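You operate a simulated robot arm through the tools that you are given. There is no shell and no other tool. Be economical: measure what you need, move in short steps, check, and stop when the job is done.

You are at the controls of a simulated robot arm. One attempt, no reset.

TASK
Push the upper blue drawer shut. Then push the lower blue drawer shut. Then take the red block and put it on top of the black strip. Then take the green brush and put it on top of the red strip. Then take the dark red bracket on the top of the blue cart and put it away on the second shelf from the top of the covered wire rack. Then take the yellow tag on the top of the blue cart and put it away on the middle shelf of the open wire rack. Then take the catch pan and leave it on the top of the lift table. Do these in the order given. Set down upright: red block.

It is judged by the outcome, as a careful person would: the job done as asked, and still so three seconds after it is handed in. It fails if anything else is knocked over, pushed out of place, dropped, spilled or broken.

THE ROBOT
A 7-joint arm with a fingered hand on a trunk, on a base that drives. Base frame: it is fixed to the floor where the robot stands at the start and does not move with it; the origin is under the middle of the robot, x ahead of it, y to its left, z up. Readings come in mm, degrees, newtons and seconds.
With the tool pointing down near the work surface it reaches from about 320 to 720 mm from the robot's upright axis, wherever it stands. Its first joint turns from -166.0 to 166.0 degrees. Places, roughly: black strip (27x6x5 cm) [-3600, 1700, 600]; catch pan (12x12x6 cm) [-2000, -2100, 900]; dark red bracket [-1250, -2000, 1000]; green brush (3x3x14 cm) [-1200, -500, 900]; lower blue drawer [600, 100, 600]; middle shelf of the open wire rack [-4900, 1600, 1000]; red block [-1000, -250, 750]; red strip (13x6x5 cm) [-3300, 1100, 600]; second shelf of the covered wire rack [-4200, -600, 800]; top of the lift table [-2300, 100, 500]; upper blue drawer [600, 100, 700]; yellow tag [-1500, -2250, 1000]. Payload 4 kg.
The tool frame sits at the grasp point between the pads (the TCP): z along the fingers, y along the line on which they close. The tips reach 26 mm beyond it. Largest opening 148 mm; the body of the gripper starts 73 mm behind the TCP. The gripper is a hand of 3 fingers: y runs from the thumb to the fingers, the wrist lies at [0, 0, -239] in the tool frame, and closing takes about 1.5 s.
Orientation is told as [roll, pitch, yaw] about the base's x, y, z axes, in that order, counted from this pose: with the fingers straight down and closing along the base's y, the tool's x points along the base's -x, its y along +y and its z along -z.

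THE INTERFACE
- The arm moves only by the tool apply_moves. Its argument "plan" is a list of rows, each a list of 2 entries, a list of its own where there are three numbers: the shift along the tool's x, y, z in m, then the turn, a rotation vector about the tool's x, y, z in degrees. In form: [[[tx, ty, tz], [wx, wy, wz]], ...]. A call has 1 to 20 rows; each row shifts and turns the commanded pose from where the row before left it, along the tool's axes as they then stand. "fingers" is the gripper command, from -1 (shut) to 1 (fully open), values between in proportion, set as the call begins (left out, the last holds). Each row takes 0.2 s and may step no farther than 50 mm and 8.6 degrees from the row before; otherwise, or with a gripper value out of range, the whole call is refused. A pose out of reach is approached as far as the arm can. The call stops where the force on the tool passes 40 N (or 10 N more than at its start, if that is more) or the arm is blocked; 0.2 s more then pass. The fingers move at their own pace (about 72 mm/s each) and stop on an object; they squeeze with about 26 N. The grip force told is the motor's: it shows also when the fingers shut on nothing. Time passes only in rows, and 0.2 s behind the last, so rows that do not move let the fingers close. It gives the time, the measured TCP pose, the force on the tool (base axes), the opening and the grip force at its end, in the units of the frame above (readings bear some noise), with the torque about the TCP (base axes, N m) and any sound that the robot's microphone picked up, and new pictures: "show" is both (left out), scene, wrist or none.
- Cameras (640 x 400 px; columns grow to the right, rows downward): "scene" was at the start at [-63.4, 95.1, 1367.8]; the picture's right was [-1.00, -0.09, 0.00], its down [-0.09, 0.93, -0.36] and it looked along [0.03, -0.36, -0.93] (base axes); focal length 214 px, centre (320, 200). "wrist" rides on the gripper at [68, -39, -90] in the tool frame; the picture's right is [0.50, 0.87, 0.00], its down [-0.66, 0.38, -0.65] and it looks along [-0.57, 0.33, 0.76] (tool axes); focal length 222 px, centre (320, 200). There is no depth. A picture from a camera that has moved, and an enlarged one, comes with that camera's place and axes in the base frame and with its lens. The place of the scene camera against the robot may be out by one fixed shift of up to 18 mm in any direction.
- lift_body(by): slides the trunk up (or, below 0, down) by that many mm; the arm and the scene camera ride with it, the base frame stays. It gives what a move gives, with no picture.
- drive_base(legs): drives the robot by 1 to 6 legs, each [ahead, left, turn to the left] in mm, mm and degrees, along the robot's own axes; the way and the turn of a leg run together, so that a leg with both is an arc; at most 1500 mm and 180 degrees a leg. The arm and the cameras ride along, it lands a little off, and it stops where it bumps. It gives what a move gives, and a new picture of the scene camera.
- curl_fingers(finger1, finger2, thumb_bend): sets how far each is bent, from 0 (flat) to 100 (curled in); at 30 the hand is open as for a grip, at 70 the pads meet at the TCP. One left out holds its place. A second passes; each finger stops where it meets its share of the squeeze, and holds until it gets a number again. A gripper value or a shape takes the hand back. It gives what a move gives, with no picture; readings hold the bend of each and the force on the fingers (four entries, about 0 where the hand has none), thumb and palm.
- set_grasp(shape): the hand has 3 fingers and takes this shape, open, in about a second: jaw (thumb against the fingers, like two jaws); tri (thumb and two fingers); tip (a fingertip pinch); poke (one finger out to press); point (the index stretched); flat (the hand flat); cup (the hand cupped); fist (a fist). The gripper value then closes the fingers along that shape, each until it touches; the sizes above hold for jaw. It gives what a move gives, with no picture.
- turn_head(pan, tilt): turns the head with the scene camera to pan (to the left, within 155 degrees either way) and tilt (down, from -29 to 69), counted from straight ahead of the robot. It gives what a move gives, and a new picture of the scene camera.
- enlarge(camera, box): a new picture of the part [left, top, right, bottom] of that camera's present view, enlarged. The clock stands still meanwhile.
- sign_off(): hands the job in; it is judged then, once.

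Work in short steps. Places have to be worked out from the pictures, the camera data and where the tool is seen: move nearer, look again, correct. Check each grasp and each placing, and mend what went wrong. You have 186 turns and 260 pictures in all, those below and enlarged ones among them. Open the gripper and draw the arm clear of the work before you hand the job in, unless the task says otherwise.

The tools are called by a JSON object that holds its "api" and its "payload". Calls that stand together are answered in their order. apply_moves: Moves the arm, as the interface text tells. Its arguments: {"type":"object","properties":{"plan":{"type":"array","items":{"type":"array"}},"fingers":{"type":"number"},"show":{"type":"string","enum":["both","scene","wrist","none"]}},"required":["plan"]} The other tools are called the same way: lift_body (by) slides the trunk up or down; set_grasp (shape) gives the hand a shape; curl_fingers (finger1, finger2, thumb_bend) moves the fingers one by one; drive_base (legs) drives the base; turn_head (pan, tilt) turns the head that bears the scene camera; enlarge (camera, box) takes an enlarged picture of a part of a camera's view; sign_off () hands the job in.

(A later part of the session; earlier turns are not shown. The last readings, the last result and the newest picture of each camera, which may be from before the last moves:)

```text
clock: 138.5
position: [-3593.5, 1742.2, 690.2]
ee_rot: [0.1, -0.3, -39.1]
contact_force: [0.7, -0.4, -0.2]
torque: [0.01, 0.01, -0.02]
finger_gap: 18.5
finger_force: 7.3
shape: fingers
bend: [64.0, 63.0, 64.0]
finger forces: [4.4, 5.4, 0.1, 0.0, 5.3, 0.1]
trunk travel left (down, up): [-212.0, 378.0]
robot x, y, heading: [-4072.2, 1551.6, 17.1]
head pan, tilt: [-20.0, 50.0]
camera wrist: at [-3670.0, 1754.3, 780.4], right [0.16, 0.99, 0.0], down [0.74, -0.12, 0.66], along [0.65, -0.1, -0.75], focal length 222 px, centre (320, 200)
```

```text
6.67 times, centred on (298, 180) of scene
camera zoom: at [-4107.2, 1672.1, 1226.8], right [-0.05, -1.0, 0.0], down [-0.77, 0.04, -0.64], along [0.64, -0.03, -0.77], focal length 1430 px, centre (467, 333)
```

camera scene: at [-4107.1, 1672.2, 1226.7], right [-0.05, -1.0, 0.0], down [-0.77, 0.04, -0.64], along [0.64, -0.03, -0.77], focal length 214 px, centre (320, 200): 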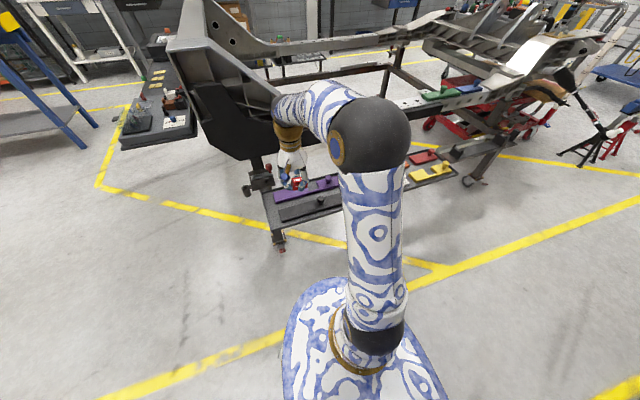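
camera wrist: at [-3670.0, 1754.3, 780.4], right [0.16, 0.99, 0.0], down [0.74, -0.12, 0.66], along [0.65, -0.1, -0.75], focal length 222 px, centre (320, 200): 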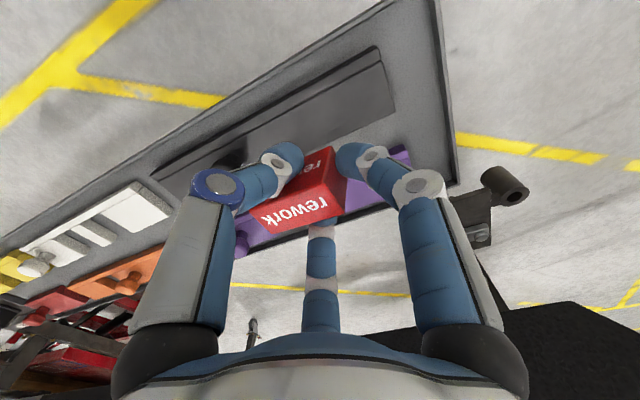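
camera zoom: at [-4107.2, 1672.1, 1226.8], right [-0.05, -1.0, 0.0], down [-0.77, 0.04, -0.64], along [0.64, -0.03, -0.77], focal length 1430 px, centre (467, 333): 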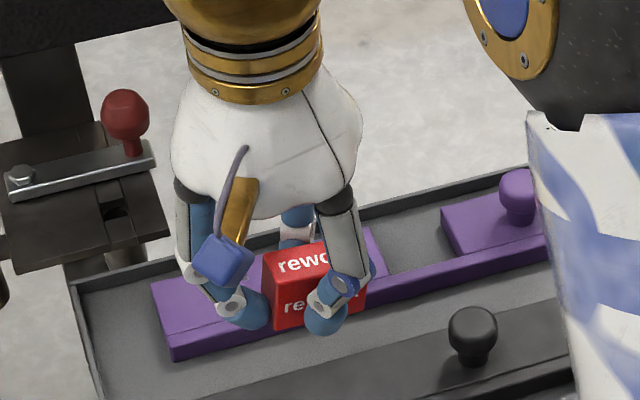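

Alignment looks good. I keep descending with smaller steps.

{"api": "apply_moves", "payload": {"plan": [[[0, 0, 0.02], [0, 0, 0]], [[0, 0, 0.015], [0, 0, 0]]], "show": "wrist"}}

{"api": "enlarge", "payload": {"camera": "scene", "box": [250, 160, 346, 220]}}

```text
clock: 139.1
position: [-3593.4, 1741.3, 654.7]
ee_rot: [0.2, -0.3, -39.1]
contact_force: [0.1, -0.1, 0.0]
torque: [0.03, -0.02, 0.01]
finger_gap: 18.5
finger_force: 7.4
shape: fingers
bend: [64.0, 63.0, 64.0]
finger forces: [4.4, 5.4, 0.0, 0.0, 5.2, 0.0]
trunk travel left (down, up): [-212.0, 378.0]
robot x, y, heading: [-4069.4, 1546.8, 17.3]
head pan, tilt: [-20.0, 50.0]
camera wrist: at [-3670.5, 1754.7, 745.3], right [0.16, 0.99, 0.0], down [0.74, -0.12, 0.66], along [0.65, -0.1, -0.75], focal length 222 px, centre (320, 200)
```

wrist: 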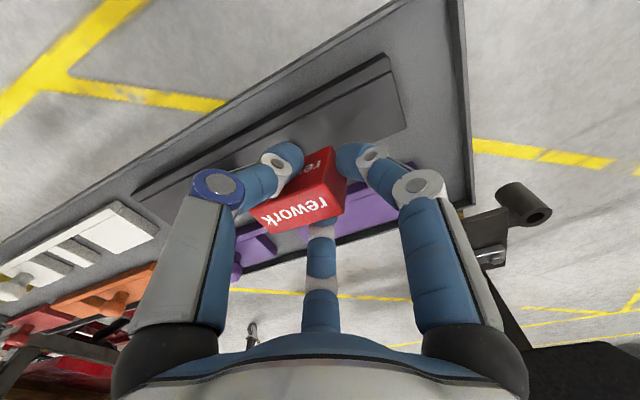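

```text
6.67 times, centred on (298, 190) of scene
camera zoom: at [-4107.2, 1672.1, 1226.8], right [-0.05, -1.0, 0.0], down [-0.77, 0.04, -0.64], along [0.64, -0.03, -0.77], focal length 1430 px, centre (467, 267)
```

zoom: 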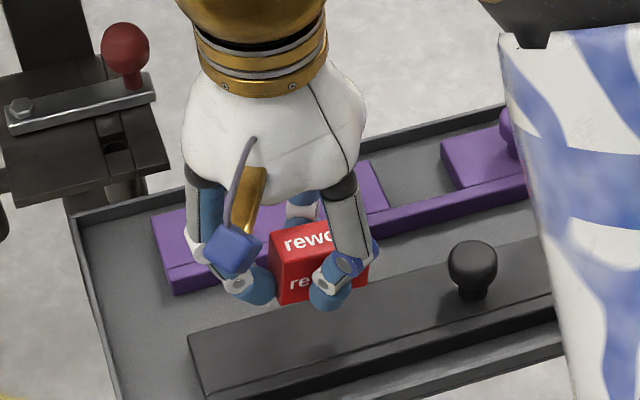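

Cross-checking the views, the strip top is at z≈572 and contact is expected near TCP z≈608. I go down to 618, then in fine steps.

{"api": "apply_moves", "payload": {"plan": [[[0, 0, 0.02], [0, 0, 0]], [[0, 0, 0.016], [0, 0, 0]]], "show": "none"}}

{"api": "enlarge", "payload": {"camera": "scene", "box": [250, 170, 346, 230]}}

{"api": "apply_moves", "payload": {"plan": [[[0, 0, 0.003], [0, 0, 0]], [[0, 0, 0.003], [0, 0, 0]]], "show": "none"}}

```text
clock: 139.7
position: [-3593.9, 1741.5, 619.3]
ee_rot: [0.1, -0.3, -39.2]
contact_force: [-0.2, 0.1, -1.0]
torque: [-0.01, 0.02, 0.02]
finger_gap: 18.6
finger_force: 7.9
shape: fingers
bend: [64.0, 63.0, 64.0]
finger forces: [4.4, 5.3, 0.0, 0.0, 5.3, 0.0]
trunk travel left (down, up): [-212.0, 378.0]
robot x, y, heading: [-4070.8, 1550.4, 17.2]
head pan, tilt: [-20.0, 50.0]
```

```text
6.67 times, centred on (298, 200) of scene
camera zoom: at [-4107.2, 1672.1, 1226.8], right [-0.05, -1.0, 0.0], down [-0.77, 0.04, -0.64], along [0.64, -0.03, -0.77], focal length 1430 px, centre (467, 200)
```

zoom: 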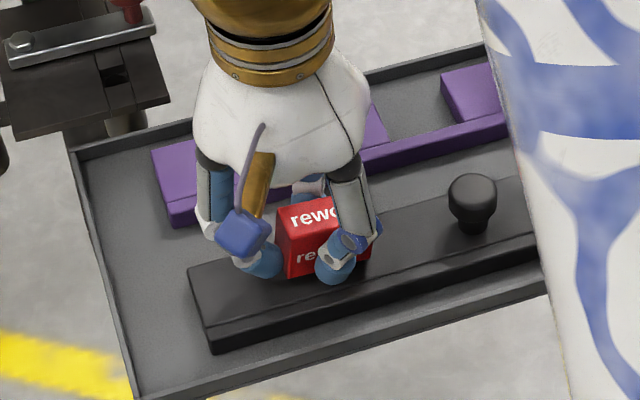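

```text
clock: 140.3
position: [-3593.3, 1740.7, 614.0]
ee_rot: [0.0, -0.3, -39.2]
contact_force: [-0.6, -0.3, 0.6]
torque: [-0.04, -0.01, 0.0]
finger_gap: 18.2
finger_force: 7.6
shape: fingers
bend: [64.0, 63.0, 65.0]
finger forces: [4.5, 5.6, 0.0, 0.0, 5.5, 0.0]
trunk travel left (down, up): [-212.0, 378.0]
robot x, y, heading: [-4070.5, 1550.4, 17.7]
head pan, tilt: [-20.0, 50.0]
```

The block looks well placed over the strip. I continue in fine steps to touch down.

{"api": "apply_moves", "payload": {"plan": [[[0, 0, 0.003], [0, 0, 0]], [[0, 0, 0.003], [0, 0, 0]]], "show": "none"}}

{"api": "apply_moves", "payload": {"plan": [[[0, 0, 0.003], [0, 0, 0]]], "show": "none"}}

{"api": "enlarge", "payload": {"camera": "scene", "box": [266, 180, 330, 220]}}

```text
clock: 140.9
position: [-3594.1, 1741.9, 608.3]
ee_rot: [0.2, -0.3, -39.2]
contact_force: [-1.0, 1.3, 7.5]
torque: [-0.05, -0.02, 0.01]
finger_gap: 17.6
finger_force: 9.8
shape: fingers
bend: [64.0, 63.0, 65.0]
finger forces: [4.4, 7.3, 0.1, 0.0, 7.4, 0.1]
trunk travel left (down, up): [-212.0, 378.0]
robot x, y, heading: [-4069.6, 1549.1, 17.3]
head pan, tilt: [-20.0, 50.0]
```

```text
clock: 141.3
position: [-3593.6, 1741.3, 606.8]
ee_rot: [0.3, -0.3, -39.2]
contact_force: [-0.9, 2.5, 18.3]
torque: [-0.05, 0.07, -0.05]
finger_gap: 17.2
finger_force: 13.2
shape: fingers
bend: [64.0, 63.0, 66.0]
finger forces: [7.0, 8.0, 0.0, 0.0, 11.0, 0.0]
trunk travel left (down, up): [-212.0, 378.0]
robot x, y, heading: [-4071.6, 1550.1, 17.1]
head pan, tilt: [-20.0, 50.0]
```

```text
10.00 times, centred on (298, 200) of scene
camera zoom: at [-4108.3, 1671.9, 1227.0], right [-0.05, -1.0, 0.0], down [-0.76, 0.04, -0.64], along [0.64, -0.03, -0.77], focal length 2145 px, centre (540, 200)
```

zoom: 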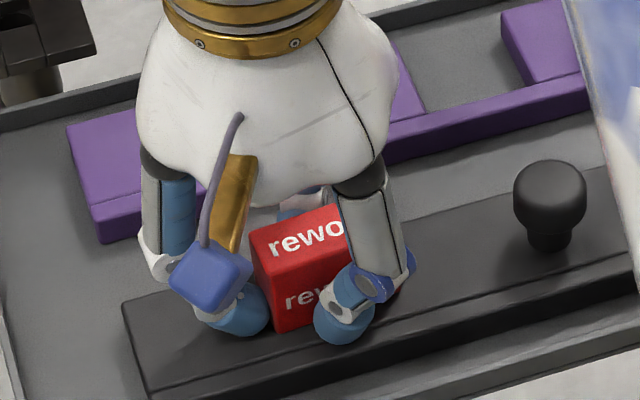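

Contact at z≈608 as predicted. I relieve 2 mm of pressure and open the digits.

{"api": "apply_moves", "payload": {"plan": [[[0, 0, -0.0015], [0, 0, 0]]], "show": "none"}}

{"api": "curl_fingers", "payload": {"finger1": 58, "finger2": 58, "thumb_bend": 59}}

{"api": "enlarge", "payload": {"camera": "scene", "box": [266, 180, 330, 220]}}

```text
clock: 141.7
position: [-3593.8, 1741.4, 606.9]
ee_rot: [0.3, -0.3, -39.1]
contact_force: [0.6, 3.1, 13.2]
torque: [0.04, -0.05, -0.02]
finger_gap: 17.2
finger_force: 11.1
shape: fingers
bend: [64.0, 63.0, 66.0]
finger forces: [6.5, 8.1, 0.1, 0.0, 6.9, 0.0]
trunk travel left (down, up): [-212.0, 378.0]
robot x, y, heading: [-4071.6, 1547.2, 17.1]
head pan, tilt: [-20.0, 50.0]
```

```text
clock: 142.7
position: [-3592.9, 1741.8, 607.0]
ee_rot: [0.3, -0.3, -39.2]
contact_force: [2.4, 0.2, 23.7]
torque: [-0.02, -0.1, 0.02]
finger_gap: 25.4
finger_force: 12.1
shape: fingers
bend: [60.0, 60.0, 61.0]
finger forces: [6.5, 9.5, 0.1, 0.0, 7.4, 0.1]
trunk travel left (down, up): [-212.0, 378.0]
robot x, y, heading: [-4075.0, 1551.4, 17.4]
head pan, tilt: [-20.0, 50.0]
```

```text
10.00 times, centred on (298, 200) of scene
camera zoom: at [-4108.4, 1671.5, 1226.9], right [-0.05, -1.0, 0.0], down [-0.76, 0.04, -0.64], along [0.64, -0.03, -0.77], focal length 2145 px, centre (540, 200)
```

zoom: 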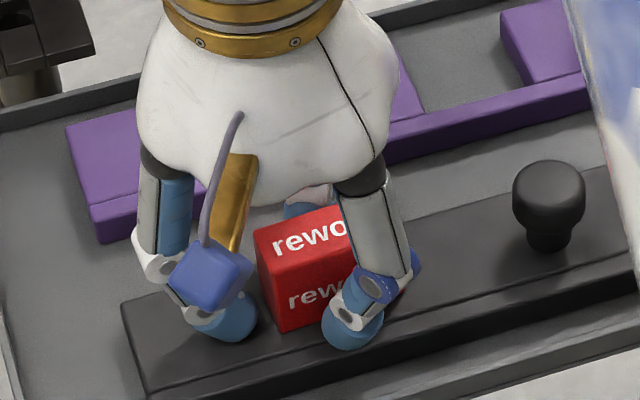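

The block is standing flat while the uncurling tips press on the strip. I raise a few mm, then open further.

{"api": "apply_moves", "payload": {"plan": [[[0, 0, -0.005], [0, 0, 0]], [[0, 0, -0.003], [0, 0, 0]]], "show": "none"}}

{"api": "curl_fingers", "payload": {"finger1": 48, "finger2": 48, "thumb_bend": 52}}

{"api": "enlarge", "payload": {"camera": "scene", "box": [266, 180, 330, 220]}}

```text
clock: 143.3
position: [-3593.5, 1740.4, 614.8]
ee_rot: [0.1, -0.2, -39.1]
contact_force: [-0.7, -0.3, -0.5]
torque: [-0.02, 0.05, 0.01]
finger_gap: 35.7
finger_force: 0.2
shape: fingers
bend: [57.0, 57.0, 59.0]
finger forces: [0.0, 0.0, 0.0, 0.0, 0.1, 0.0]
trunk travel left (down, up): [-212.0, 378.0]
robot x, y, heading: [-4076.5, 1548.5, 17.3]
head pan, tilt: [-20.0, 50.0]
```

```text
clock: 144.3
position: [-3593.3, 1741.8, 615.2]
ee_rot: [0.1, -0.4, -39.2]
contact_force: [-0.7, 0.1, -0.2]
torque: [0.01, 0.01, 0.03]
finger_gap: 61.9
finger_force: 0.0
shape: fingers
bend: [48.0, 48.0, 52.0]
finger forces: [0.1, 0.0, 0.1, 0.1, 0.1, 0.0]
trunk travel left (down, up): [-212.0, 378.0]
robot x, y, heading: [-4073.5, 1552.8, 17.3]
head pan, tilt: [-20.0, 50.0]
```

```text
10.00 times, centred on (298, 200) of scene
camera zoom: at [-4107.1, 1672.1, 1226.7], right [-0.05, -1.0, 0.0], down [-0.77, 0.04, -0.64], along [0.64, -0.03, -0.77], focal length 2145 px, centre (540, 200)
```

zoom: 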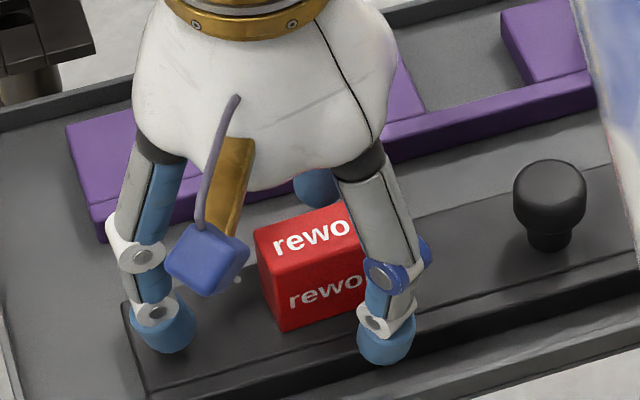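

The block stands free on the strip. I lift straight up and check.

{"api": "apply_moves", "payload": {"plan": [[[0, 0, -0.03], [0, 0, 0]], [[0, 0, -0.04], [0, 0, 0]], [[0, 0, -0.04], [0, 0, 0]], [[0, 0, -0.04], [0, 0, 0]]], "show": "none"}}

{"api": "enlarge", "payload": {"camera": "scene", "box": [266, 170, 410, 260]}}

```text
clock: 145.3
position: [-3594.2, 1740.4, 765.2]
ee_rot: [0.1, -0.2, -39.1]
contact_force: [0.1, 0.6, 0.4]
torque: [0.0, -0.02, -0.01]
finger_gap: 62.0
finger_force: 0.0
shape: fingers
bend: [48.0, 48.0, 52.0]
finger forces: [0.0, 0.1, 0.0, 0.1, 0.0, 0.0]
trunk travel left (down, up): [-212.0, 378.0]
robot x, y, heading: [-4071.8, 1553.3, 17.3]
head pan, tilt: [-20.0, 50.0]
```

```text
4.44 times, centred on (338, 215) of scene
camera zoom: at [-4106.9, 1672.2, 1226.7], right [-0.05, -1.0, 0.0], down [-0.77, 0.04, -0.64], along [0.64, -0.03, -0.77], focal length 953 px, centre (240, 133)
```

zoom: 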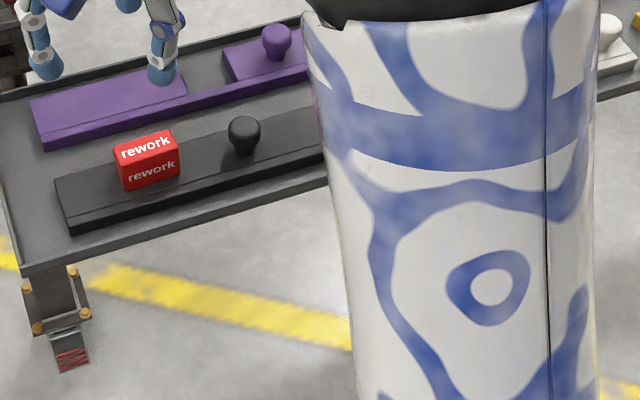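

The red block stands on the black strip. Before leaving, I look at the red strip for later.

{"api": "turn_head", "payload": {"pan": -52, "tilt": 38}}

{"api": "enlarge", "payload": {"camera": "scene", "box": [230, 150, 390, 250]}}

```text
clock: 146.3
position: [-3593.8, 1739.6, 764.0]
ee_rot: [0.1, -0.2, -39.2]
contact_force: [0.3, 0.5, -0.9]
torque: [-0.02, 0.02, 0.02]
finger_gap: 62.0
finger_force: 0.0
shape: fingers
bend: [48.0, 48.0, 52.0]
finger forces: [0.1, 0.1, 0.0, 0.0, 0.1, 0.0]
trunk travel left (down, up): [-212.0, 378.0]
robot x, y, heading: [-4074.5, 1546.9, 17.1]
head pan, tilt: [-52.0, 38.0]
camera scene: at [-4113.1, 1626.7, 1243.9], right [-0.57, -0.82, 0.0], down [-0.51, 0.35, -0.79], along [0.65, -0.45, -0.62], focal length 214 px, centre (320, 200)
```

scene: 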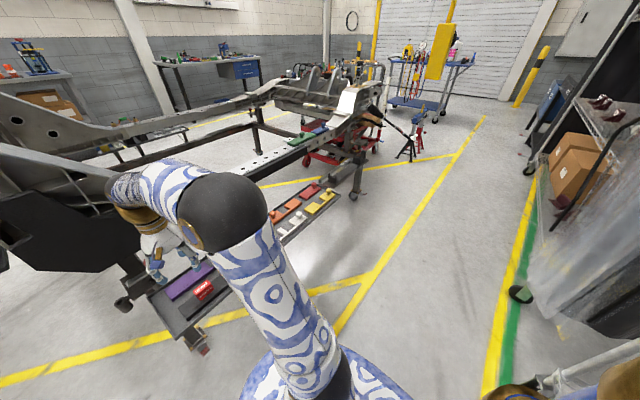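

```text
4.00 times, centred on (310, 200) of scene
camera zoom: at [-4113.1, 1626.7, 1243.9], right [-0.57, -0.82, 0.0], down [-0.51, 0.35, -0.79], along [0.65, -0.45, -0.62], focal length 858 px, centre (360, 200)
```

zoom: 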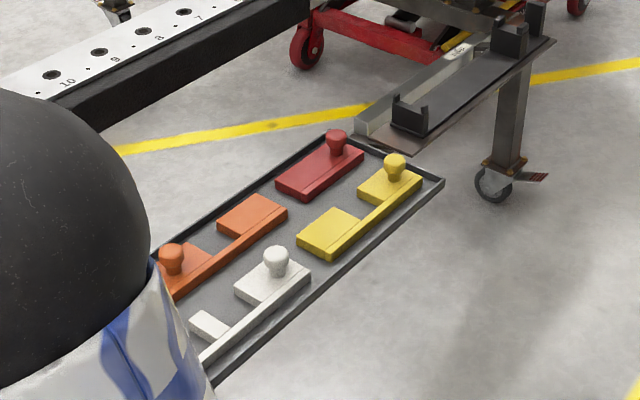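

The red strip has its knob at the engine end and ~8 cm of flat top near (-3336,1180). I raise up, turn to face down the aisle and drive toward the covered rack to scout that corridor.

{"api": "lift_body", "payload": {"by": 320}}

{"api": "drive_base", "payload": {"legs": [[0, 0, -90], [1400, 0, 0]]}}

{"api": "turn_head", "payload": {"pan": 15, "tilt": 30}}

```text
clock: 149.5
position: [-3594.4, 1740.4, 1085.1]
ee_rot: [0.1, -0.3, -39.2]
contact_force: [-0.7, 0.3, 0.4]
torque: [-0.03, -0.01, -0.02]
finger_gap: 61.9
finger_force: 0.0
shape: fingers
bend: [48.0, 48.0, 52.0]
finger forces: [0.0, 0.0, 0.1, 0.0, 0.1, 0.1]
trunk travel left (down, up): [-532.0, 58.0]
robot x, y, heading: [-4074.5, 1548.6, 17.2]
head pan, tilt: [-52.0, 38.0]
```

```text
clock: 160.4
position: [-3425.6, -282.5, 1084.2]
ee_rot: [0.1, -0.3, -128.2]
contact_force: [-0.2, -0.4, 0.0]
torque: [0.02, -0.01, 0.0]
finger_gap: 61.8
finger_force: 0.0
shape: fingers
bend: [48.0, 48.0, 52.0]
finger forces: [0.0, 0.0, 0.1, 0.0, 0.0, 0.0]
trunk travel left (down, up): [-532.0, 58.0]
robot x, y, heading: [-3621.6, 195.9, -71.8]
head pan, tilt: [-52.0, 38.0]
camera scene: at [-3555.3, 224.6, 1563.9], right [-0.83, 0.56, 0.0], down [0.34, 0.51, -0.79], along [-0.44, -0.66, -0.62], focal length 214 px, centre (320, 200)
```

scene: 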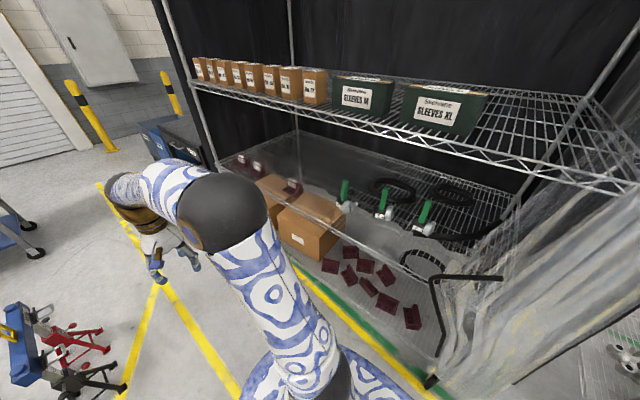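

```text
clock: 161.7
position: [-3425.2, -282.2, 1084.9]
ee_rot: [0.0, -0.3, -128.2]
contact_force: [0.1, -0.5, -0.3]
torque: [-0.04, -0.01, -0.03]
finger_gap: 61.7
finger_force: 0.0
shape: fingers
bend: [48.0, 48.0, 52.0]
finger forces: [0.0, 0.1, 0.0, 0.1, 0.0, 0.1]
trunk travel left (down, up): [-532.0, 58.0]
robot x, y, heading: [-3625.6, 191.0, -71.7]
head pan, tilt: [15.0, 30.0]
camera scene: at [-3457.8, 220.8, 1576.3], right [-0.84, -0.55, 0.0], down [-0.27, 0.42, -0.87], along [0.47, -0.72, -0.5], focal length 214 px, centre (320, 200)
```

scene: 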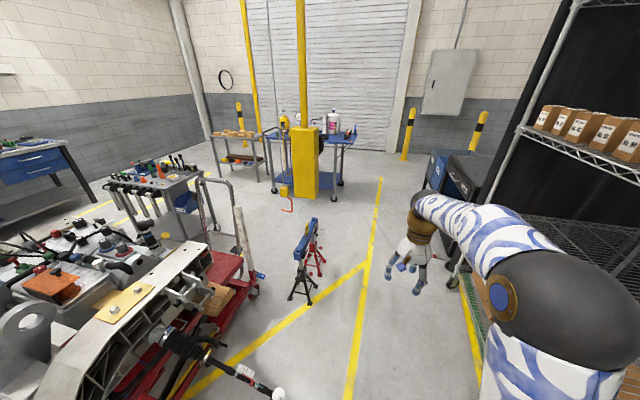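

The corridor is clear west of the jack stands (≈(-2690,-780)) and north of the yellow post (≈(-1890,-1810)). I drive around the stands toward the grey cart's left side.

{"api": "drive_base", "payload": {"legs": [[1210, 0, 0], [0, 0, 55], [1250, 0, 0]]}}

{"api": "turn_head", "payload": {"pan": 20, "tilt": 35}}

```text
clock: 172.6
position: [-2428.9, -1176.1, 1084.9]
ee_rot: [0.3, -0.3, -73.8]
contact_force: [-0.4, -1.1, 1.3]
torque: [0.03, -0.06, -0.01]
finger_gap: 62.2
finger_force: 0.0
shape: fingers
bend: [48.0, 48.0, 52.0]
finger forces: [0.0, 0.1, 0.0, 0.1, 0.0, 0.0]
trunk travel left (down, up): [-532.0, 58.0]
robot x, y, heading: [-2925.8, -1056.5, -17.2]
head pan, tilt: [15.0, 30.0]
stopped in leg 3: the robot was blocked; the commanded pose is now the measured one
camera scene: at [-2863.4, -902.1, 1576.8], right [-0.04, -1.0, 0.0], down [-0.5, 0.02, -0.87], along [0.87, -0.03, -0.5], focal length 214 px, centre (320, 200)
```

scene: 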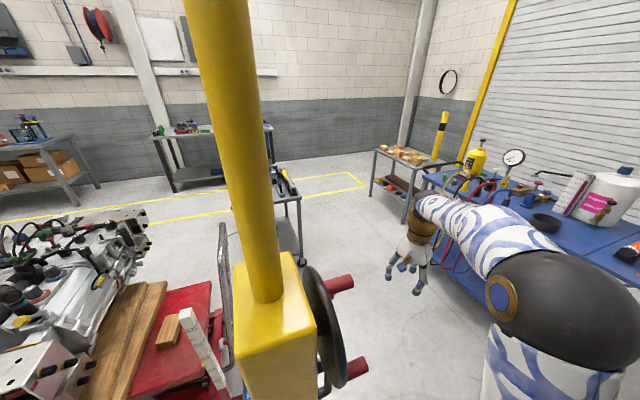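

```text
clock: 173.3
position: [-2422.7, -1172.7, 1083.7]
ee_rot: [0.1, -0.2, -73.6]
contact_force: [0.2, -0.7, -0.7]
torque: [0.07, -0.04, -0.01]
finger_gap: 62.0
finger_force: 0.1
shape: fingers
bend: [48.0, 48.0, 52.0]
finger forces: [0.0, 0.1, 0.0, 0.0, 0.1, 0.0]
trunk travel left (down, up): [-532.0, 58.0]
robot x, y, heading: [-2922.4, -1060.9, -17.5]
head pan, tilt: [20.0, 35.0]
camera scene: at [-2858.9, -892.9, 1568.6], right [0.05, -1.0, 0.0], down [-0.57, -0.03, -0.82], along [0.82, 0.04, -0.57], focal length 214 px, centre (320, 200)
```

scene: 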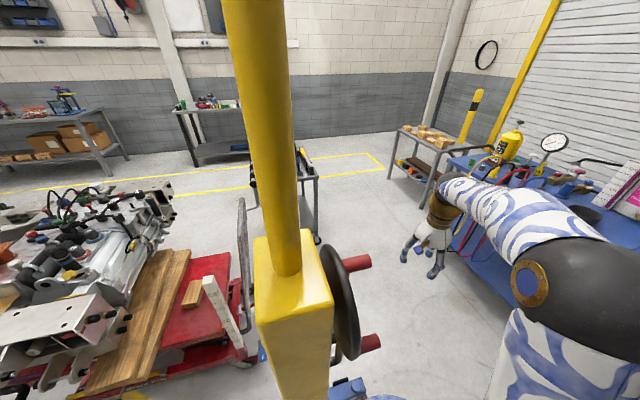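

I was blocked near the jack stands: my track ran too close to them. I back straight off and inspect them.

{"api": "drive_base", "payload": {"legs": [[-250, 0, 0]]}}

{"api": "turn_head", "payload": {"pan": 35, "tilt": 50}}

```text
clock: 175.1
position: [-2664.3, -1094.6, 1084.3]
ee_rot: [0.1, -0.2, -73.4]
contact_force: [-0.4, -0.4, 1.0]
torque: [-0.02, -0.03, 0.02]
finger_gap: 61.8
finger_force: 0.0
shape: fingers
bend: [48.0, 48.0, 52.0]
finger forces: [0.0, 0.0, 0.0, 0.0, 0.1, 0.1]
trunk travel left (down, up): [-532.0, 58.0]
robot x, y, heading: [-3167.2, -985.1, -17.1]
head pan, tilt: [20.0, 35.0]
camera scene: at [-3101.3, -816.1, 1568.5], right [0.05, -1.0, 0.0], down [-0.57, -0.03, -0.82], along [0.82, 0.04, -0.57], focal length 214 px, centre (320, 200)
```

scene: 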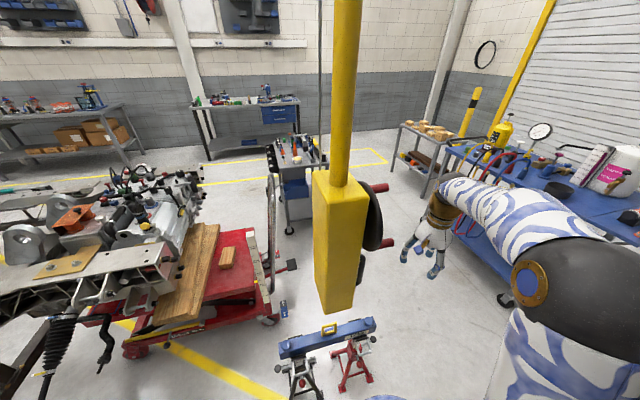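

```text
clock: 175.9
position: [-2663.4, -1095.6, 1084.0]
ee_rot: [0.2, -0.2, -73.5]
contact_force: [0.2, -0.8, 0.1]
torque: [0.01, 0.0, 0.01]
finger_gap: 62.0
finger_force: 0.0
shape: fingers
bend: [48.0, 48.0, 52.0]
finger forces: [0.1, 0.1, 0.0, 0.0, 0.0, 0.1]
trunk travel left (down, up): [-532.0, 58.0]
robot x, y, heading: [-3166.5, -983.9, -16.8]
head pan, tilt: [35.0, 50.0]
camera scene: at [-3115.5, -797.1, 1546.8], right [0.31, -0.95, 0.0], down [-0.73, -0.24, -0.64], along [0.61, 0.2, -0.77], focal length 214 px, centre (320, 200)
```

scene: 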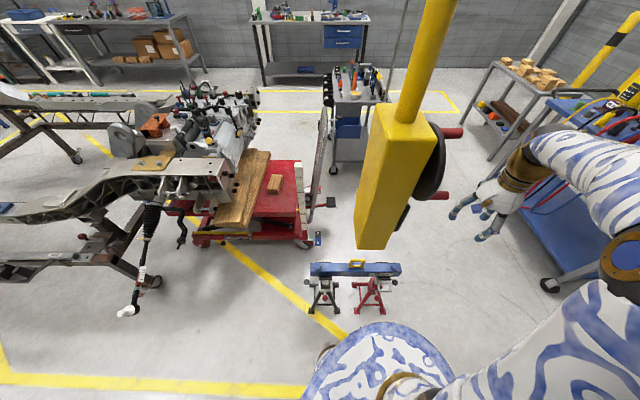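

The stands still stand upright with the beam on them. I'm enlarging to check them closely.

{"api": "enlarge", "payload": {"camera": "scene", "box": [280, 240, 440, 340]}}

```text
4.00 times, centred on (360, 290) of scene
camera zoom: at [-3115.5, -797.1, 1546.8], right [0.31, -0.95, 0.0], down [-0.73, -0.24, -0.64], along [0.61, 0.2, -0.77], focal length 858 px, centre (160, -160)
```

zoom: 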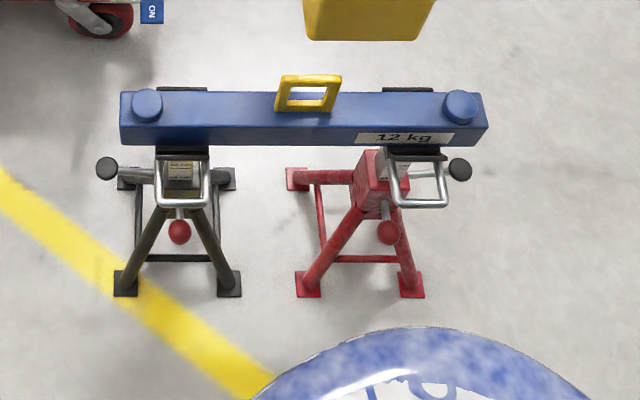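

No sign of disturbance. I now go around with a wide berth to the south, then on to near the grey cart's left side.

{"api": "drive_base", "payload": {"legs": [[469, -460, 0], [0, 0, 24], [950, 0, 0]]}}

{"api": "turn_head", "payload": {"pan": 10, "tilt": 35}}

```text
clock: 185.3
position: [-1405.1, -1335.4, 1083.6]
ee_rot: [0.0, -0.3, -49.3]
contact_force: [-0.3, 0.5, 0.9]
torque: [0.0, 0.0, -0.01]
finger_gap: 62.1
finger_force: 0.2
shape: fingers
bend: [48.0, 48.0, 52.0]
finger forces: [0.0, 0.0, 0.0, 0.1, 0.0, 0.0]
trunk travel left (down, up): [-532.0, 58.0]
robot x, y, heading: [-1908.0, -1438.7, 7.1]
head pan, tilt: [35.0, 50.0]
camera scene: at [-1939.9, -1244.9, 1546.7], right [0.67, -0.74, 0.0], down [-0.57, -0.51, -0.64], along [0.48, 0.43, -0.77], focal length 214 px, centre (320, 200)
```

scene: 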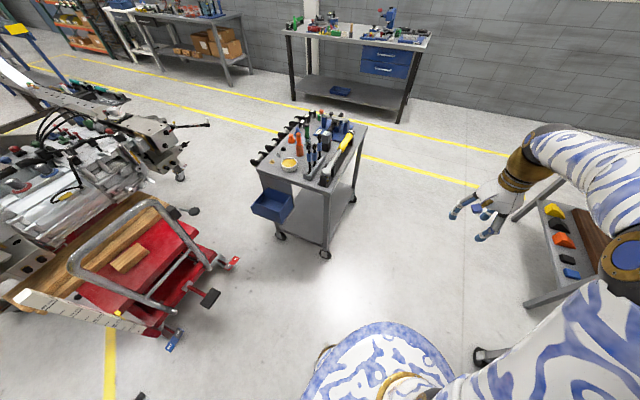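

```text
clock: 186.2
position: [-1405.1, -1335.6, 1083.9]
ee_rot: [0.1, -0.1, -49.3]
contact_force: [-0.4, -0.4, -0.1]
torque: [0.02, 0.0, 0.01]
finger_gap: 61.9
finger_force: 0.0
shape: fingers
bend: [48.0, 48.0, 52.0]
finger forces: [0.0, 0.0, 0.1, 0.1, 0.0, 0.0]
trunk travel left (down, up): [-532.0, 58.0]
robot x, y, heading: [-1913.3, -1437.7, 7.4]
head pan, tilt: [10.0, 35.0]
camera scene: at [-1913.1, -1270.5, 1568.4], right [0.29, -0.96, 0.0], down [-0.55, -0.17, -0.82], along [0.78, 0.24, -0.57], focal length 214 px, centre (320, 200)
```

scene: 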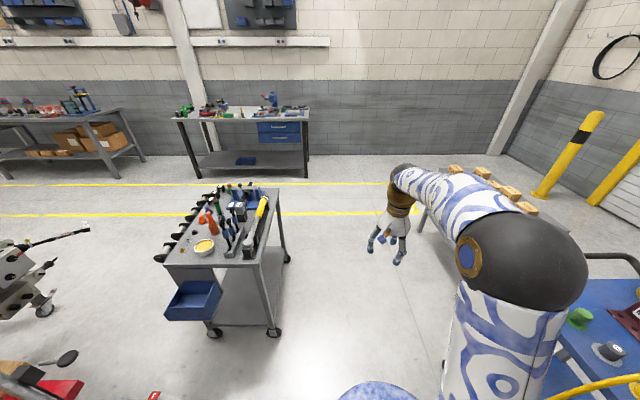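

Good view of the cart. I enlarge it to plan the brush grasp.

{"api": "enlarge", "payload": {"camera": "scene", "box": [150, 170, 310, 270]}}

```text
4.00 times, centred on (230, 220) of scene
camera zoom: at [-1913.1, -1270.5, 1568.4], right [0.29, -0.96, 0.0], down [-0.55, -0.17, -0.82], along [0.78, 0.24, -0.57], focal length 858 px, centre (680, 120)
```

zoom: 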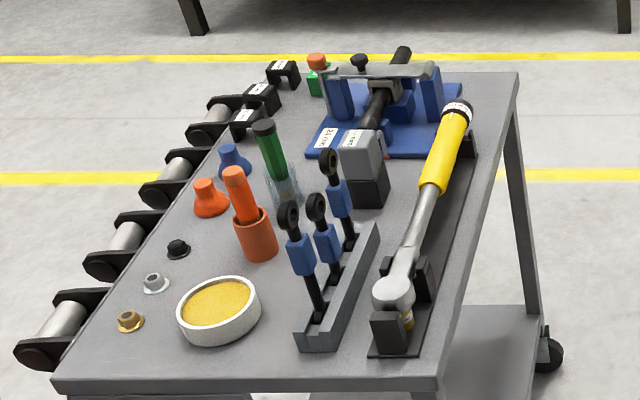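

The brush stands upright in its cup at about (-1186,-460), top ≈ z 910, with decent clearance. I move beside the cart's left edge, facing it.

{"api": "drive_base", "payload": {"legs": [[0, 0, 8.4], [946, 0, 0], [0, 0, 91], [130, 0, 0]]}}

{"api": "set_grasp", "payload": {"shape": "jaw"}}

{"api": "turn_head", "payload": {"pan": -12, "tilt": 45}}

```text
clock: 196.5
position: [-1231.0, -579.9, 1084.8]
ee_rot: [0.0, -0.2, 50.3]
contact_force: [0.1, -1.1, 0.2]
torque: [0.0, 0.01, -0.02]
finger_gap: 62.0
finger_force: 0.1
shape: fingers
bend: [48.0, 48.0, 52.0]
finger forces: [0.0, 0.1, 0.1, 0.0, 0.0, 0.1]
trunk travel left (down, up): [-532.0, 58.0]
robot x, y, heading: [-1044.9, -1060.8, 106.7]
head pan, tilt: [10.0, 35.0]
camera scene: at [-1220.6, -1083.2, 1568.4], right [0.89, 0.45, 0.0], down [0.26, -0.51, -0.82], along [-0.37, 0.73, -0.57], focal length 214 px, centre (320, 200)
```

scene: 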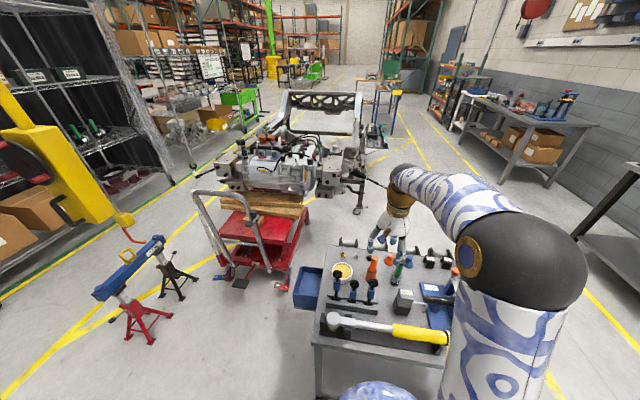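

```text
clock: 197.4
position: [-1232.3, -581.6, 1083.0]
ee_rot: [0.1, -0.2, 50.4]
contact_force: [0.1, -0.2, 0.2]
torque: [0.03, 0.0, -0.02]
finger_gap: 148.2
finger_force: 0.1
shape: jaw
bend: [30.0, 30.0, 30.0]
finger forces: [0.0, 0.1, 0.1, 0.1, 0.0, 0.1]
trunk travel left (down, up): [-532.0, 58.0]
robot x, y, heading: [-1045.9, -1060.8, 106.7]
head pan, tilt: [10.0, 35.0]
```

```text
clock: 198.2
position: [-1230.0, -581.2, 1083.8]
ee_rot: [0.1, -0.3, 50.4]
contact_force: [0.1, 0.7, 0.2]
torque: [0.0, 0.0, 0.0]
finger_gap: 147.8
finger_force: 0.1
shape: jaw
bend: [30.0, 30.0, 30.0]
finger forces: [0.1, 0.0, 0.0, 0.0, 0.1, 0.0]
trunk travel left (down, up): [-532.0, 58.0]
robot x, y, heading: [-1048.1, -1060.7, 106.8]
head pan, tilt: [-12.0, 45.0]
camera scene: at [-1187.5, -1081.6, 1553.7], right [1.0, 0.09, 0.0], down [0.06, -0.7, -0.71], along [-0.06, 0.7, -0.71], focal length 214 px, centre (320, 200)
```

scene: 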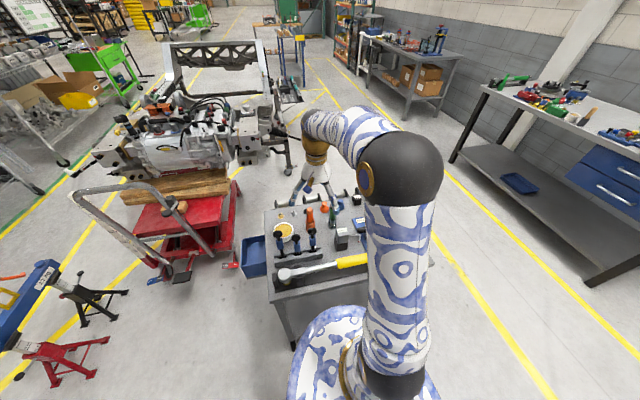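

I move the hand to hover above the brush.

{"api": "apply_moves", "payload": {"plan": [[[-0.041, 0.014, 0], [0, 0, 0]], [[-0.041, 0.014, 0], [0, 0, 0]], [[-0.04, 0.014, 0], [0, 0, 0]], [[0, 0, 0], [0, 0, 0]]], "show": "both"}}

{"api": "enlarge", "payload": {"camera": "scene", "box": [250, 150, 410, 250]}}

```text
clock: 199.2
position: [-1185.6, -458.8, 1083.7]
ee_rot: [0.0, -0.2, 50.4]
contact_force: [-0.6, -0.2, 0.3]
torque: [-0.02, -0.02, -0.01]
finger_gap: 147.9
finger_force: 0.0
shape: jaw
bend: [30.0, 30.0, 30.0]
finger forces: [0.0, 0.0, 0.0, 0.0, 0.0, 0.0]
trunk travel left (down, up): [-532.0, 58.0]
robot x, y, heading: [-1045.1, -1059.5, 107.0]
head pan, tilt: [-12.0, 45.0]
camera scene: at [-1187.4, -1081.5, 1553.7], right [1.0, 0.08, 0.0], down [0.06, -0.7, -0.71], along [-0.06, 0.7, -0.71], focal length 214 px, centre (320, 200)
camera wrist: at [-1198.8, -535.2, 1173.8], right [-0.99, 0.17, 0.0], down [0.12, 0.74, 0.66], along [0.11, 0.65, -0.75], focal length 222 px, centre (320, 200)
```

scene: 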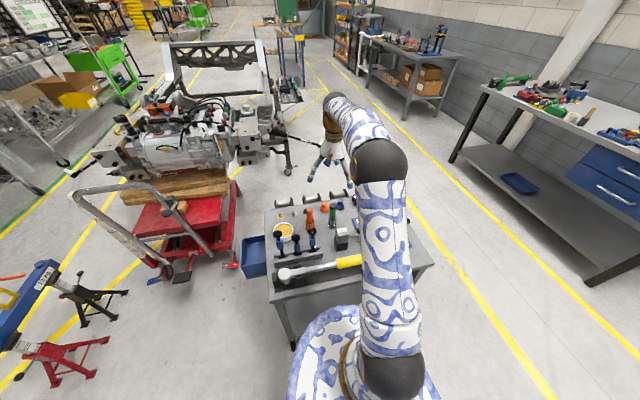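
wrist: 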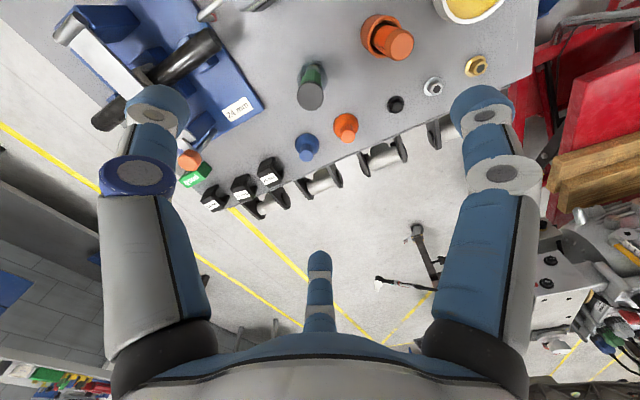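

```text
4.00 times, centred on (330, 200) of scene
camera zoom: at [-1187.4, -1081.5, 1553.7], right [1.0, 0.08, 0.0], down [0.06, -0.7, -0.71], along [-0.06, 0.7, -0.71], focal length 858 px, centre (280, 200)
```

zoom: 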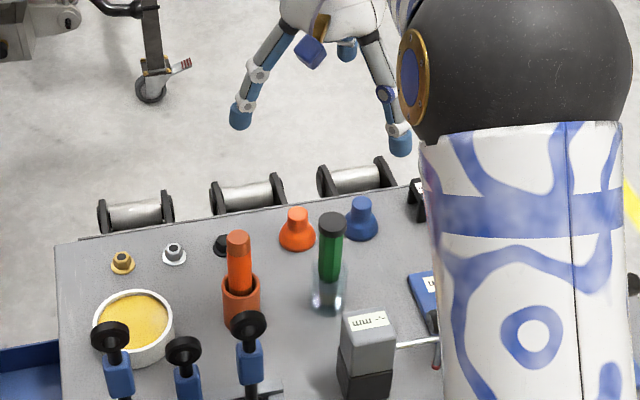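

The brush is at about (-1176,-461), and one finger points at the orange tool. I rotate −60° so it lies between digits, narrow the opening and recentre.

{"api": "apply_moves", "payload": {"plan": [[[-0.005, -0.009, 0], [0, 0, 0]], [[0, 0, 0], [0, 0, -7.5]], [[0, 0, 0], [0, 0, -7.5]], [[0, 0, 0], [0, 0, -7.5]], [[0, 0, 0], [0, 0, -7.5]], [[0, 0, 0], [0, 0, -7.5]], [[0, 0, 0], [0, 0, -7.5]], [[0, 0, 0], [0, 0, -7.5]], [[0, 0, 0], [0, 0, -7.5]], [[0, 0, 0.04], [0, 0, 0]], [[0, 0, 0.04], [0, 0, 0]]], "fingers": 0.2, "show": "wrist"}}

{"api": "enlarge", "payload": {"camera": "scene", "box": [280, 150, 408, 230]}}

```text
clock: 201.7
position: [-1176.0, -461.7, 1003.1]
ee_rot: [0.0, -0.2, 110.5]
contact_force: [-0.1, 0.1, -0.5]
torque: [-0.05, 0.0, -0.01]
finger_gap: 89.0
finger_force: 0.1
shape: jaw
bend: [32.0, 32.0, 70.0]
finger forces: [0.0, 0.0, 0.0, 0.1, 0.0, 0.0]
trunk travel left (down, up): [-532.0, 58.0]
robot x, y, heading: [-1047.2, -1061.0, 106.6]
head pan, tilt: [-12.0, 45.0]
camera wrist: at [-1115.5, -512.0, 1092.8], right [-0.64, -0.77, 0.0], down [-0.58, 0.48, 0.66], along [-0.5, 0.42, -0.76], focal length 222 px, centre (320, 200)
```

wrist: 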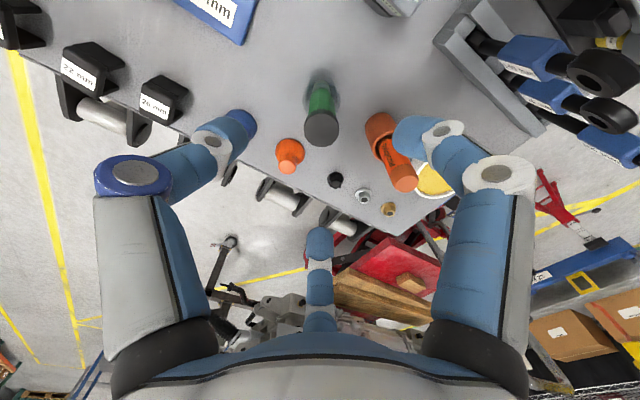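

```text
5.00 times, centred on (344, 190) of scene
camera zoom: at [-1187.5, -1081.2, 1553.7], right [1.0, 0.08, 0.0], down [0.06, -0.7, -0.71], along [-0.06, 0.7, -0.71], focal length 1072 px, centre (200, 250)
```

zoom: 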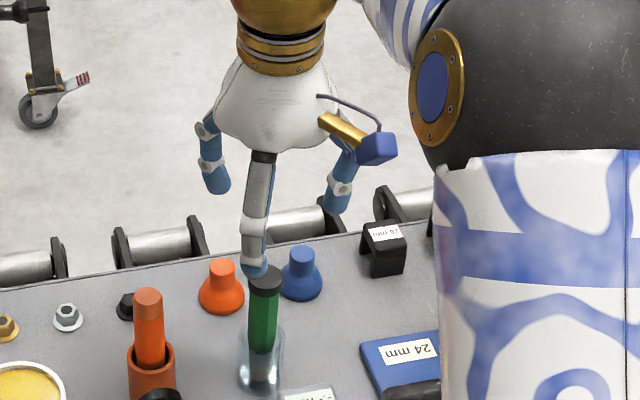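

The brush is exactly on the tool axis. I descend to z≈885 and close.

{"api": "apply_moves", "payload": {"plan": [[[0, 0, 0.04], [0, 0, 0]], [[0, 0, 0.04], [0, 0, 0]], [[0, 0, 0.036], [0, 0, 0]]], "show": "wrist"}}

{"api": "enlarge", "payload": {"camera": "scene", "box": [280, 170, 408, 250]}}

```text
clock: 202.4
position: [-1175.8, -460.6, 887.9]
ee_rot: [-0.2, -0.2, 110.4]
contact_force: [-0.4, -0.1, 0.6]
torque: [-0.02, 0.0, 0.02]
finger_gap: 89.1
finger_force: 0.0
shape: jaw
bend: [32.0, 32.0, 70.0]
finger forces: [0.0, 0.0, 0.0, 0.0, 0.0, 0.0]
trunk travel left (down, up): [-532.0, 58.0]
robot x, y, heading: [-1043.7, -1063.6, 106.8]
head pan, tilt: [-12.0, 45.0]
camera wrist: at [-1114.9, -510.8, 977.4], right [-0.64, -0.77, 0.0], down [-0.58, 0.48, 0.66], along [-0.5, 0.42, -0.76], focal length 222 px, centre (320, 200)
```

wrist: 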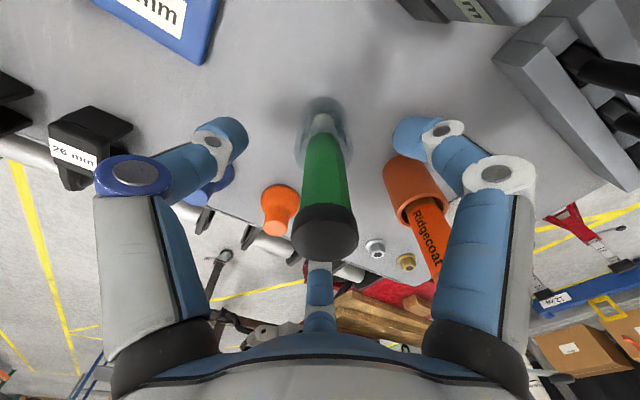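

```text
5.00 times, centred on (344, 210) of scene
camera zoom: at [-1187.5, -1081.3, 1553.7], right [1.0, 0.08, 0.0], down [0.06, -0.7, -0.71], along [-0.06, 0.7, -0.71], focal length 1072 px, centre (200, 150)
```

zoom: 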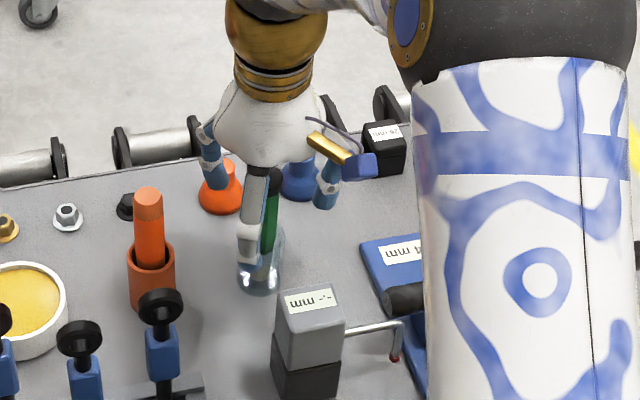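

The brush is centred between the digits. I close.

{"api": "apply_moves", "payload": {"plan": [[[0, 0, 0], [0, 0, 0]], [[0, 0, 0], [0, 0, 0]], [[0, 0, 0], [0, 0, 0]], [[0, 0, 0], [0, 0, 0]], [[0, 0, 0], [0, 0, 0]], [[0, 0, 0], [0, 0, 0]], [[0, 0, 0], [0, 0, 0]]], "fingers": -1, "show": "wrist"}}

```text
clock: 204.1
position: [-1175.5, -461.0, 886.8]
ee_rot: [-0.1, -0.2, 110.4]
contact_force: [0.9, 0.1, -0.1]
torque: [0.02, 0.03, 0.02]
finger_gap: 21.4
finger_force: 26.4
shape: jaw
bend: [74.0, 74.0, 70.0]
finger forces: [23.5, 22.9, 0.0, 0.0, 23.1, 0.1]
trunk travel left (down, up): [-532.0, 58.0]
robot x, y, heading: [-1046.0, -1060.9, 106.9]
head pan, tilt: [-12.0, 45.0]
camera wrist: at [-1114.9, -510.9, 977.7], right [-0.64, -0.77, 0.0], down [-0.58, 0.48, 0.65], along [-0.5, 0.42, -0.76], focal length 222 px, centre (320, 200)
```

wrist: 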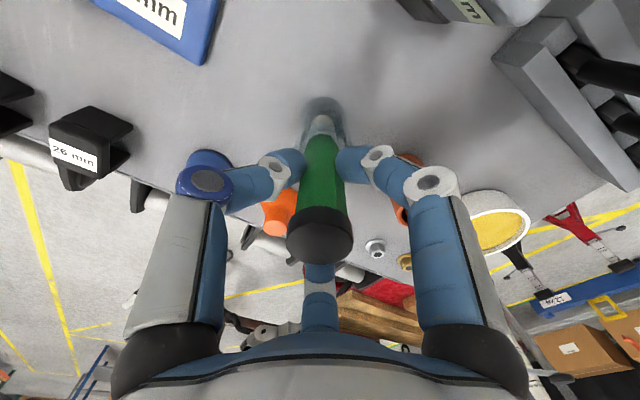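

Firm, balanced grip (~23 N each). I lift straight up out of the cup.

{"api": "apply_moves", "payload": {"plan": [[[0, 0, -0.03], [0, 0, 0]], [[0, 0, -0.03], [0, 0, 0]], [[0, 0, -0.04], [0, 0, 0]], [[0, 0, -0.05], [0, 0, 0]], [[0, 0, -0.05], [0, 0, 0]]], "show": "wrist"}}

{"api": "enlarge", "payload": {"camera": "scene", "box": [270, 130, 430, 230]}}

```text
clock: 205.2
position: [-1176.4, -460.3, 1089.5]
ee_rot: [-0.1, -0.2, 110.4]
contact_force: [-0.1, 0.6, -0.2]
torque: [0.06, -0.04, 0.02]
finger_gap: 21.1
finger_force: 25.8
shape: jaw
bend: [74.0, 75.0, 70.0]
finger forces: [23.5, 23.0, 0.0, 0.0, 23.1, 0.0]
trunk travel left (down, up): [-532.0, 58.0]
robot x, y, heading: [-1043.8, -1059.4, 107.0]
head pan, tilt: [-12.0, 45.0]
camera wrist: at [-1115.7, -510.9, 1178.7], right [-0.64, -0.77, 0.0], down [-0.58, 0.48, 0.66], along [-0.5, 0.42, -0.76], focal length 222 px, centre (320, 200)
```

wrist: 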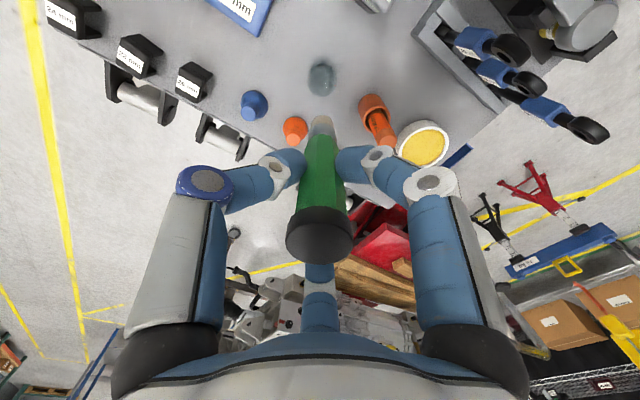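

```text
4.00 times, centred on (350, 180) of scene
camera zoom: at [-1187.4, -1081.6, 1553.6], right [1.0, 0.08, 0.0], down [0.06, -0.7, -0.71], along [-0.06, 0.7, -0.71], focal length 858 px, centre (200, 280)
```

zoom: 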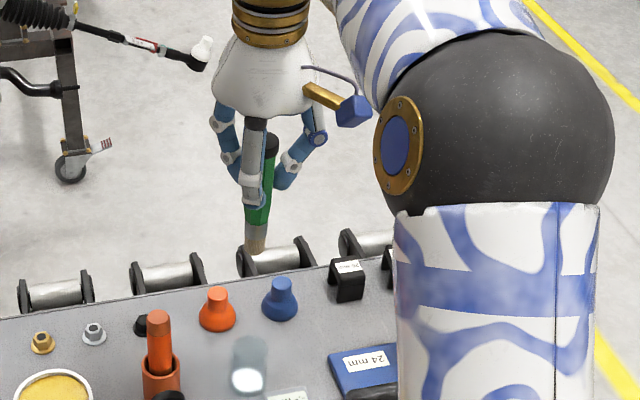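

The brush is out and the cup stayed put. I raise, back off, retract the arm, and drive back to the aisle along the known path.

{"api": "lift_body", "payload": {"by": 55}}

{"api": "drive_base", "payload": {"legs": [[-130, 0, 0]]}}

{"api": "apply_moves", "payload": {"plan": [[[0.045, 0, 0], [0, 0, 0]], [[0.045, 0, 0], [0, 0, 0]], [[0.045, 0, 0], [0, 0, 0]]], "show": "none"}}

{"api": "drive_base", "payload": {"legs": [[0, 0, 89], [946, 0, 0], [0, 0, -8.7], [935, 0, 0]]}}

```text
clock: 206.2
position: [-1175.5, -462.1, 1144.0]
ee_rot: [-0.1, -0.2, 110.3]
contact_force: [-0.4, 0.1, -1.1]
torque: [-0.01, -0.02, 0.01]
finger_gap: 21.1
finger_force: 25.8
shape: jaw
bend: [74.0, 75.0, 70.0]
finger forces: [23.5, 23.0, 0.0, 0.1, 23.1, 0.1]
trunk travel left (down, up): [-587.0, 3.0]
robot x, y, heading: [-1037.1, -1057.6, 106.8]
head pan, tilt: [-12.0, 45.0]
```

```text
clock: 207.5
position: [-1141.3, -584.1, 1143.3]
ee_rot: [-0.1, -0.2, 110.6]
contact_force: [0.2, -0.4, -1.1]
torque: [0.05, 0.0, -0.01]
finger_gap: 21.2
finger_force: 26.7
shape: jaw
bend: [74.0, 75.0, 70.0]
finger forces: [23.4, 23.0, 0.0, 0.0, 23.1, 0.1]
trunk travel left (down, up): [-587.0, 3.0]
robot x, y, heading: [-1007.3, -1182.3, 107.3]
head pan, tilt: [-12.0, 45.0]
camera scene: at [-1149.7, -1205.6, 1608.7], right [1.0, 0.09, 0.0], down [0.06, -0.7, -0.71], along [-0.06, 0.71, -0.71], focal length 214 px, centre (320, 200)
```

scene: 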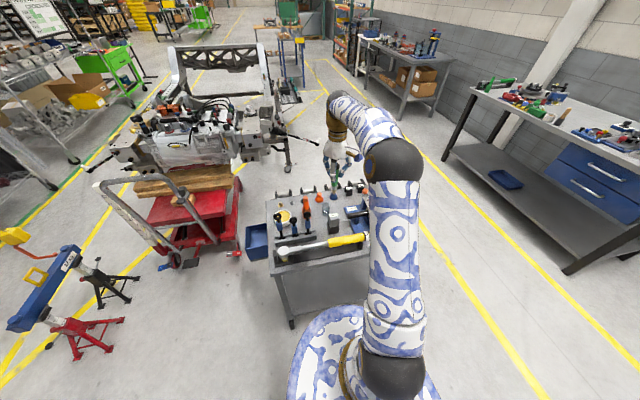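

```text
clock: 208.3
position: [-1092.3, -712.2, 1143.5]
ee_rot: [-0.1, -0.2, 110.6]
contact_force: [-0.1, -0.6, -0.7]
torque: [-0.02, -0.03, -0.01]
finger_gap: 21.2
finger_force: 26.0
shape: jaw
bend: [74.0, 75.0, 70.0]
finger forces: [23.3, 23.1, 0.0, 0.0, 23.1, 0.1]
trunk travel left (down, up): [-587.0, 3.0]
robot x, y, heading: [-1011.7, -1183.3, 107.0]
head pan, tilt: [-12.0, 45.0]
```

```text
clock: 222.0
position: [-3315.9, -1518.2, 1142.8]
ee_rot: [-0.1, -0.2, -170.4]
contact_force: [0.9, -0.7, -0.7]
torque: [0.0, 0.01, 0.01]
finger_gap: 21.2
finger_force: 26.0
shape: jaw
bend: [74.0, 75.0, 70.0]
finger forces: [23.1, 23.0, 0.0, 0.0, 23.0, 0.0]
trunk travel left (down, up): [-587.0, 3.0]
robot x, y, heading: [-2838.1, -1521.7, -174.0]
head pan, tilt: [-12.0, 45.0]
camera scene: at [-2850.3, -1659.4, 1608.6], right [0.1, 0.99, 0.0], down [0.7, -0.07, -0.71], along [-0.7, 0.07, -0.71], focal length 214 px, centre (320, 200)
```

scene: 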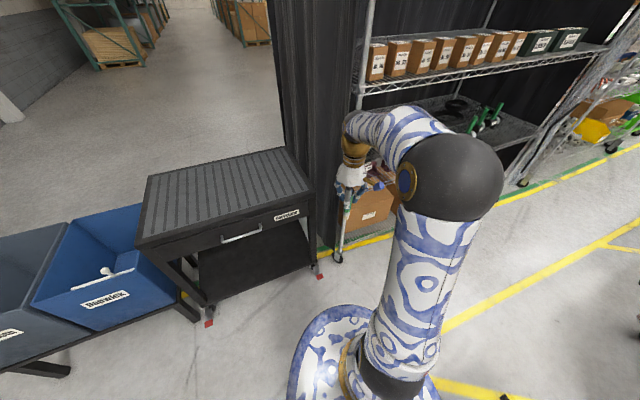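

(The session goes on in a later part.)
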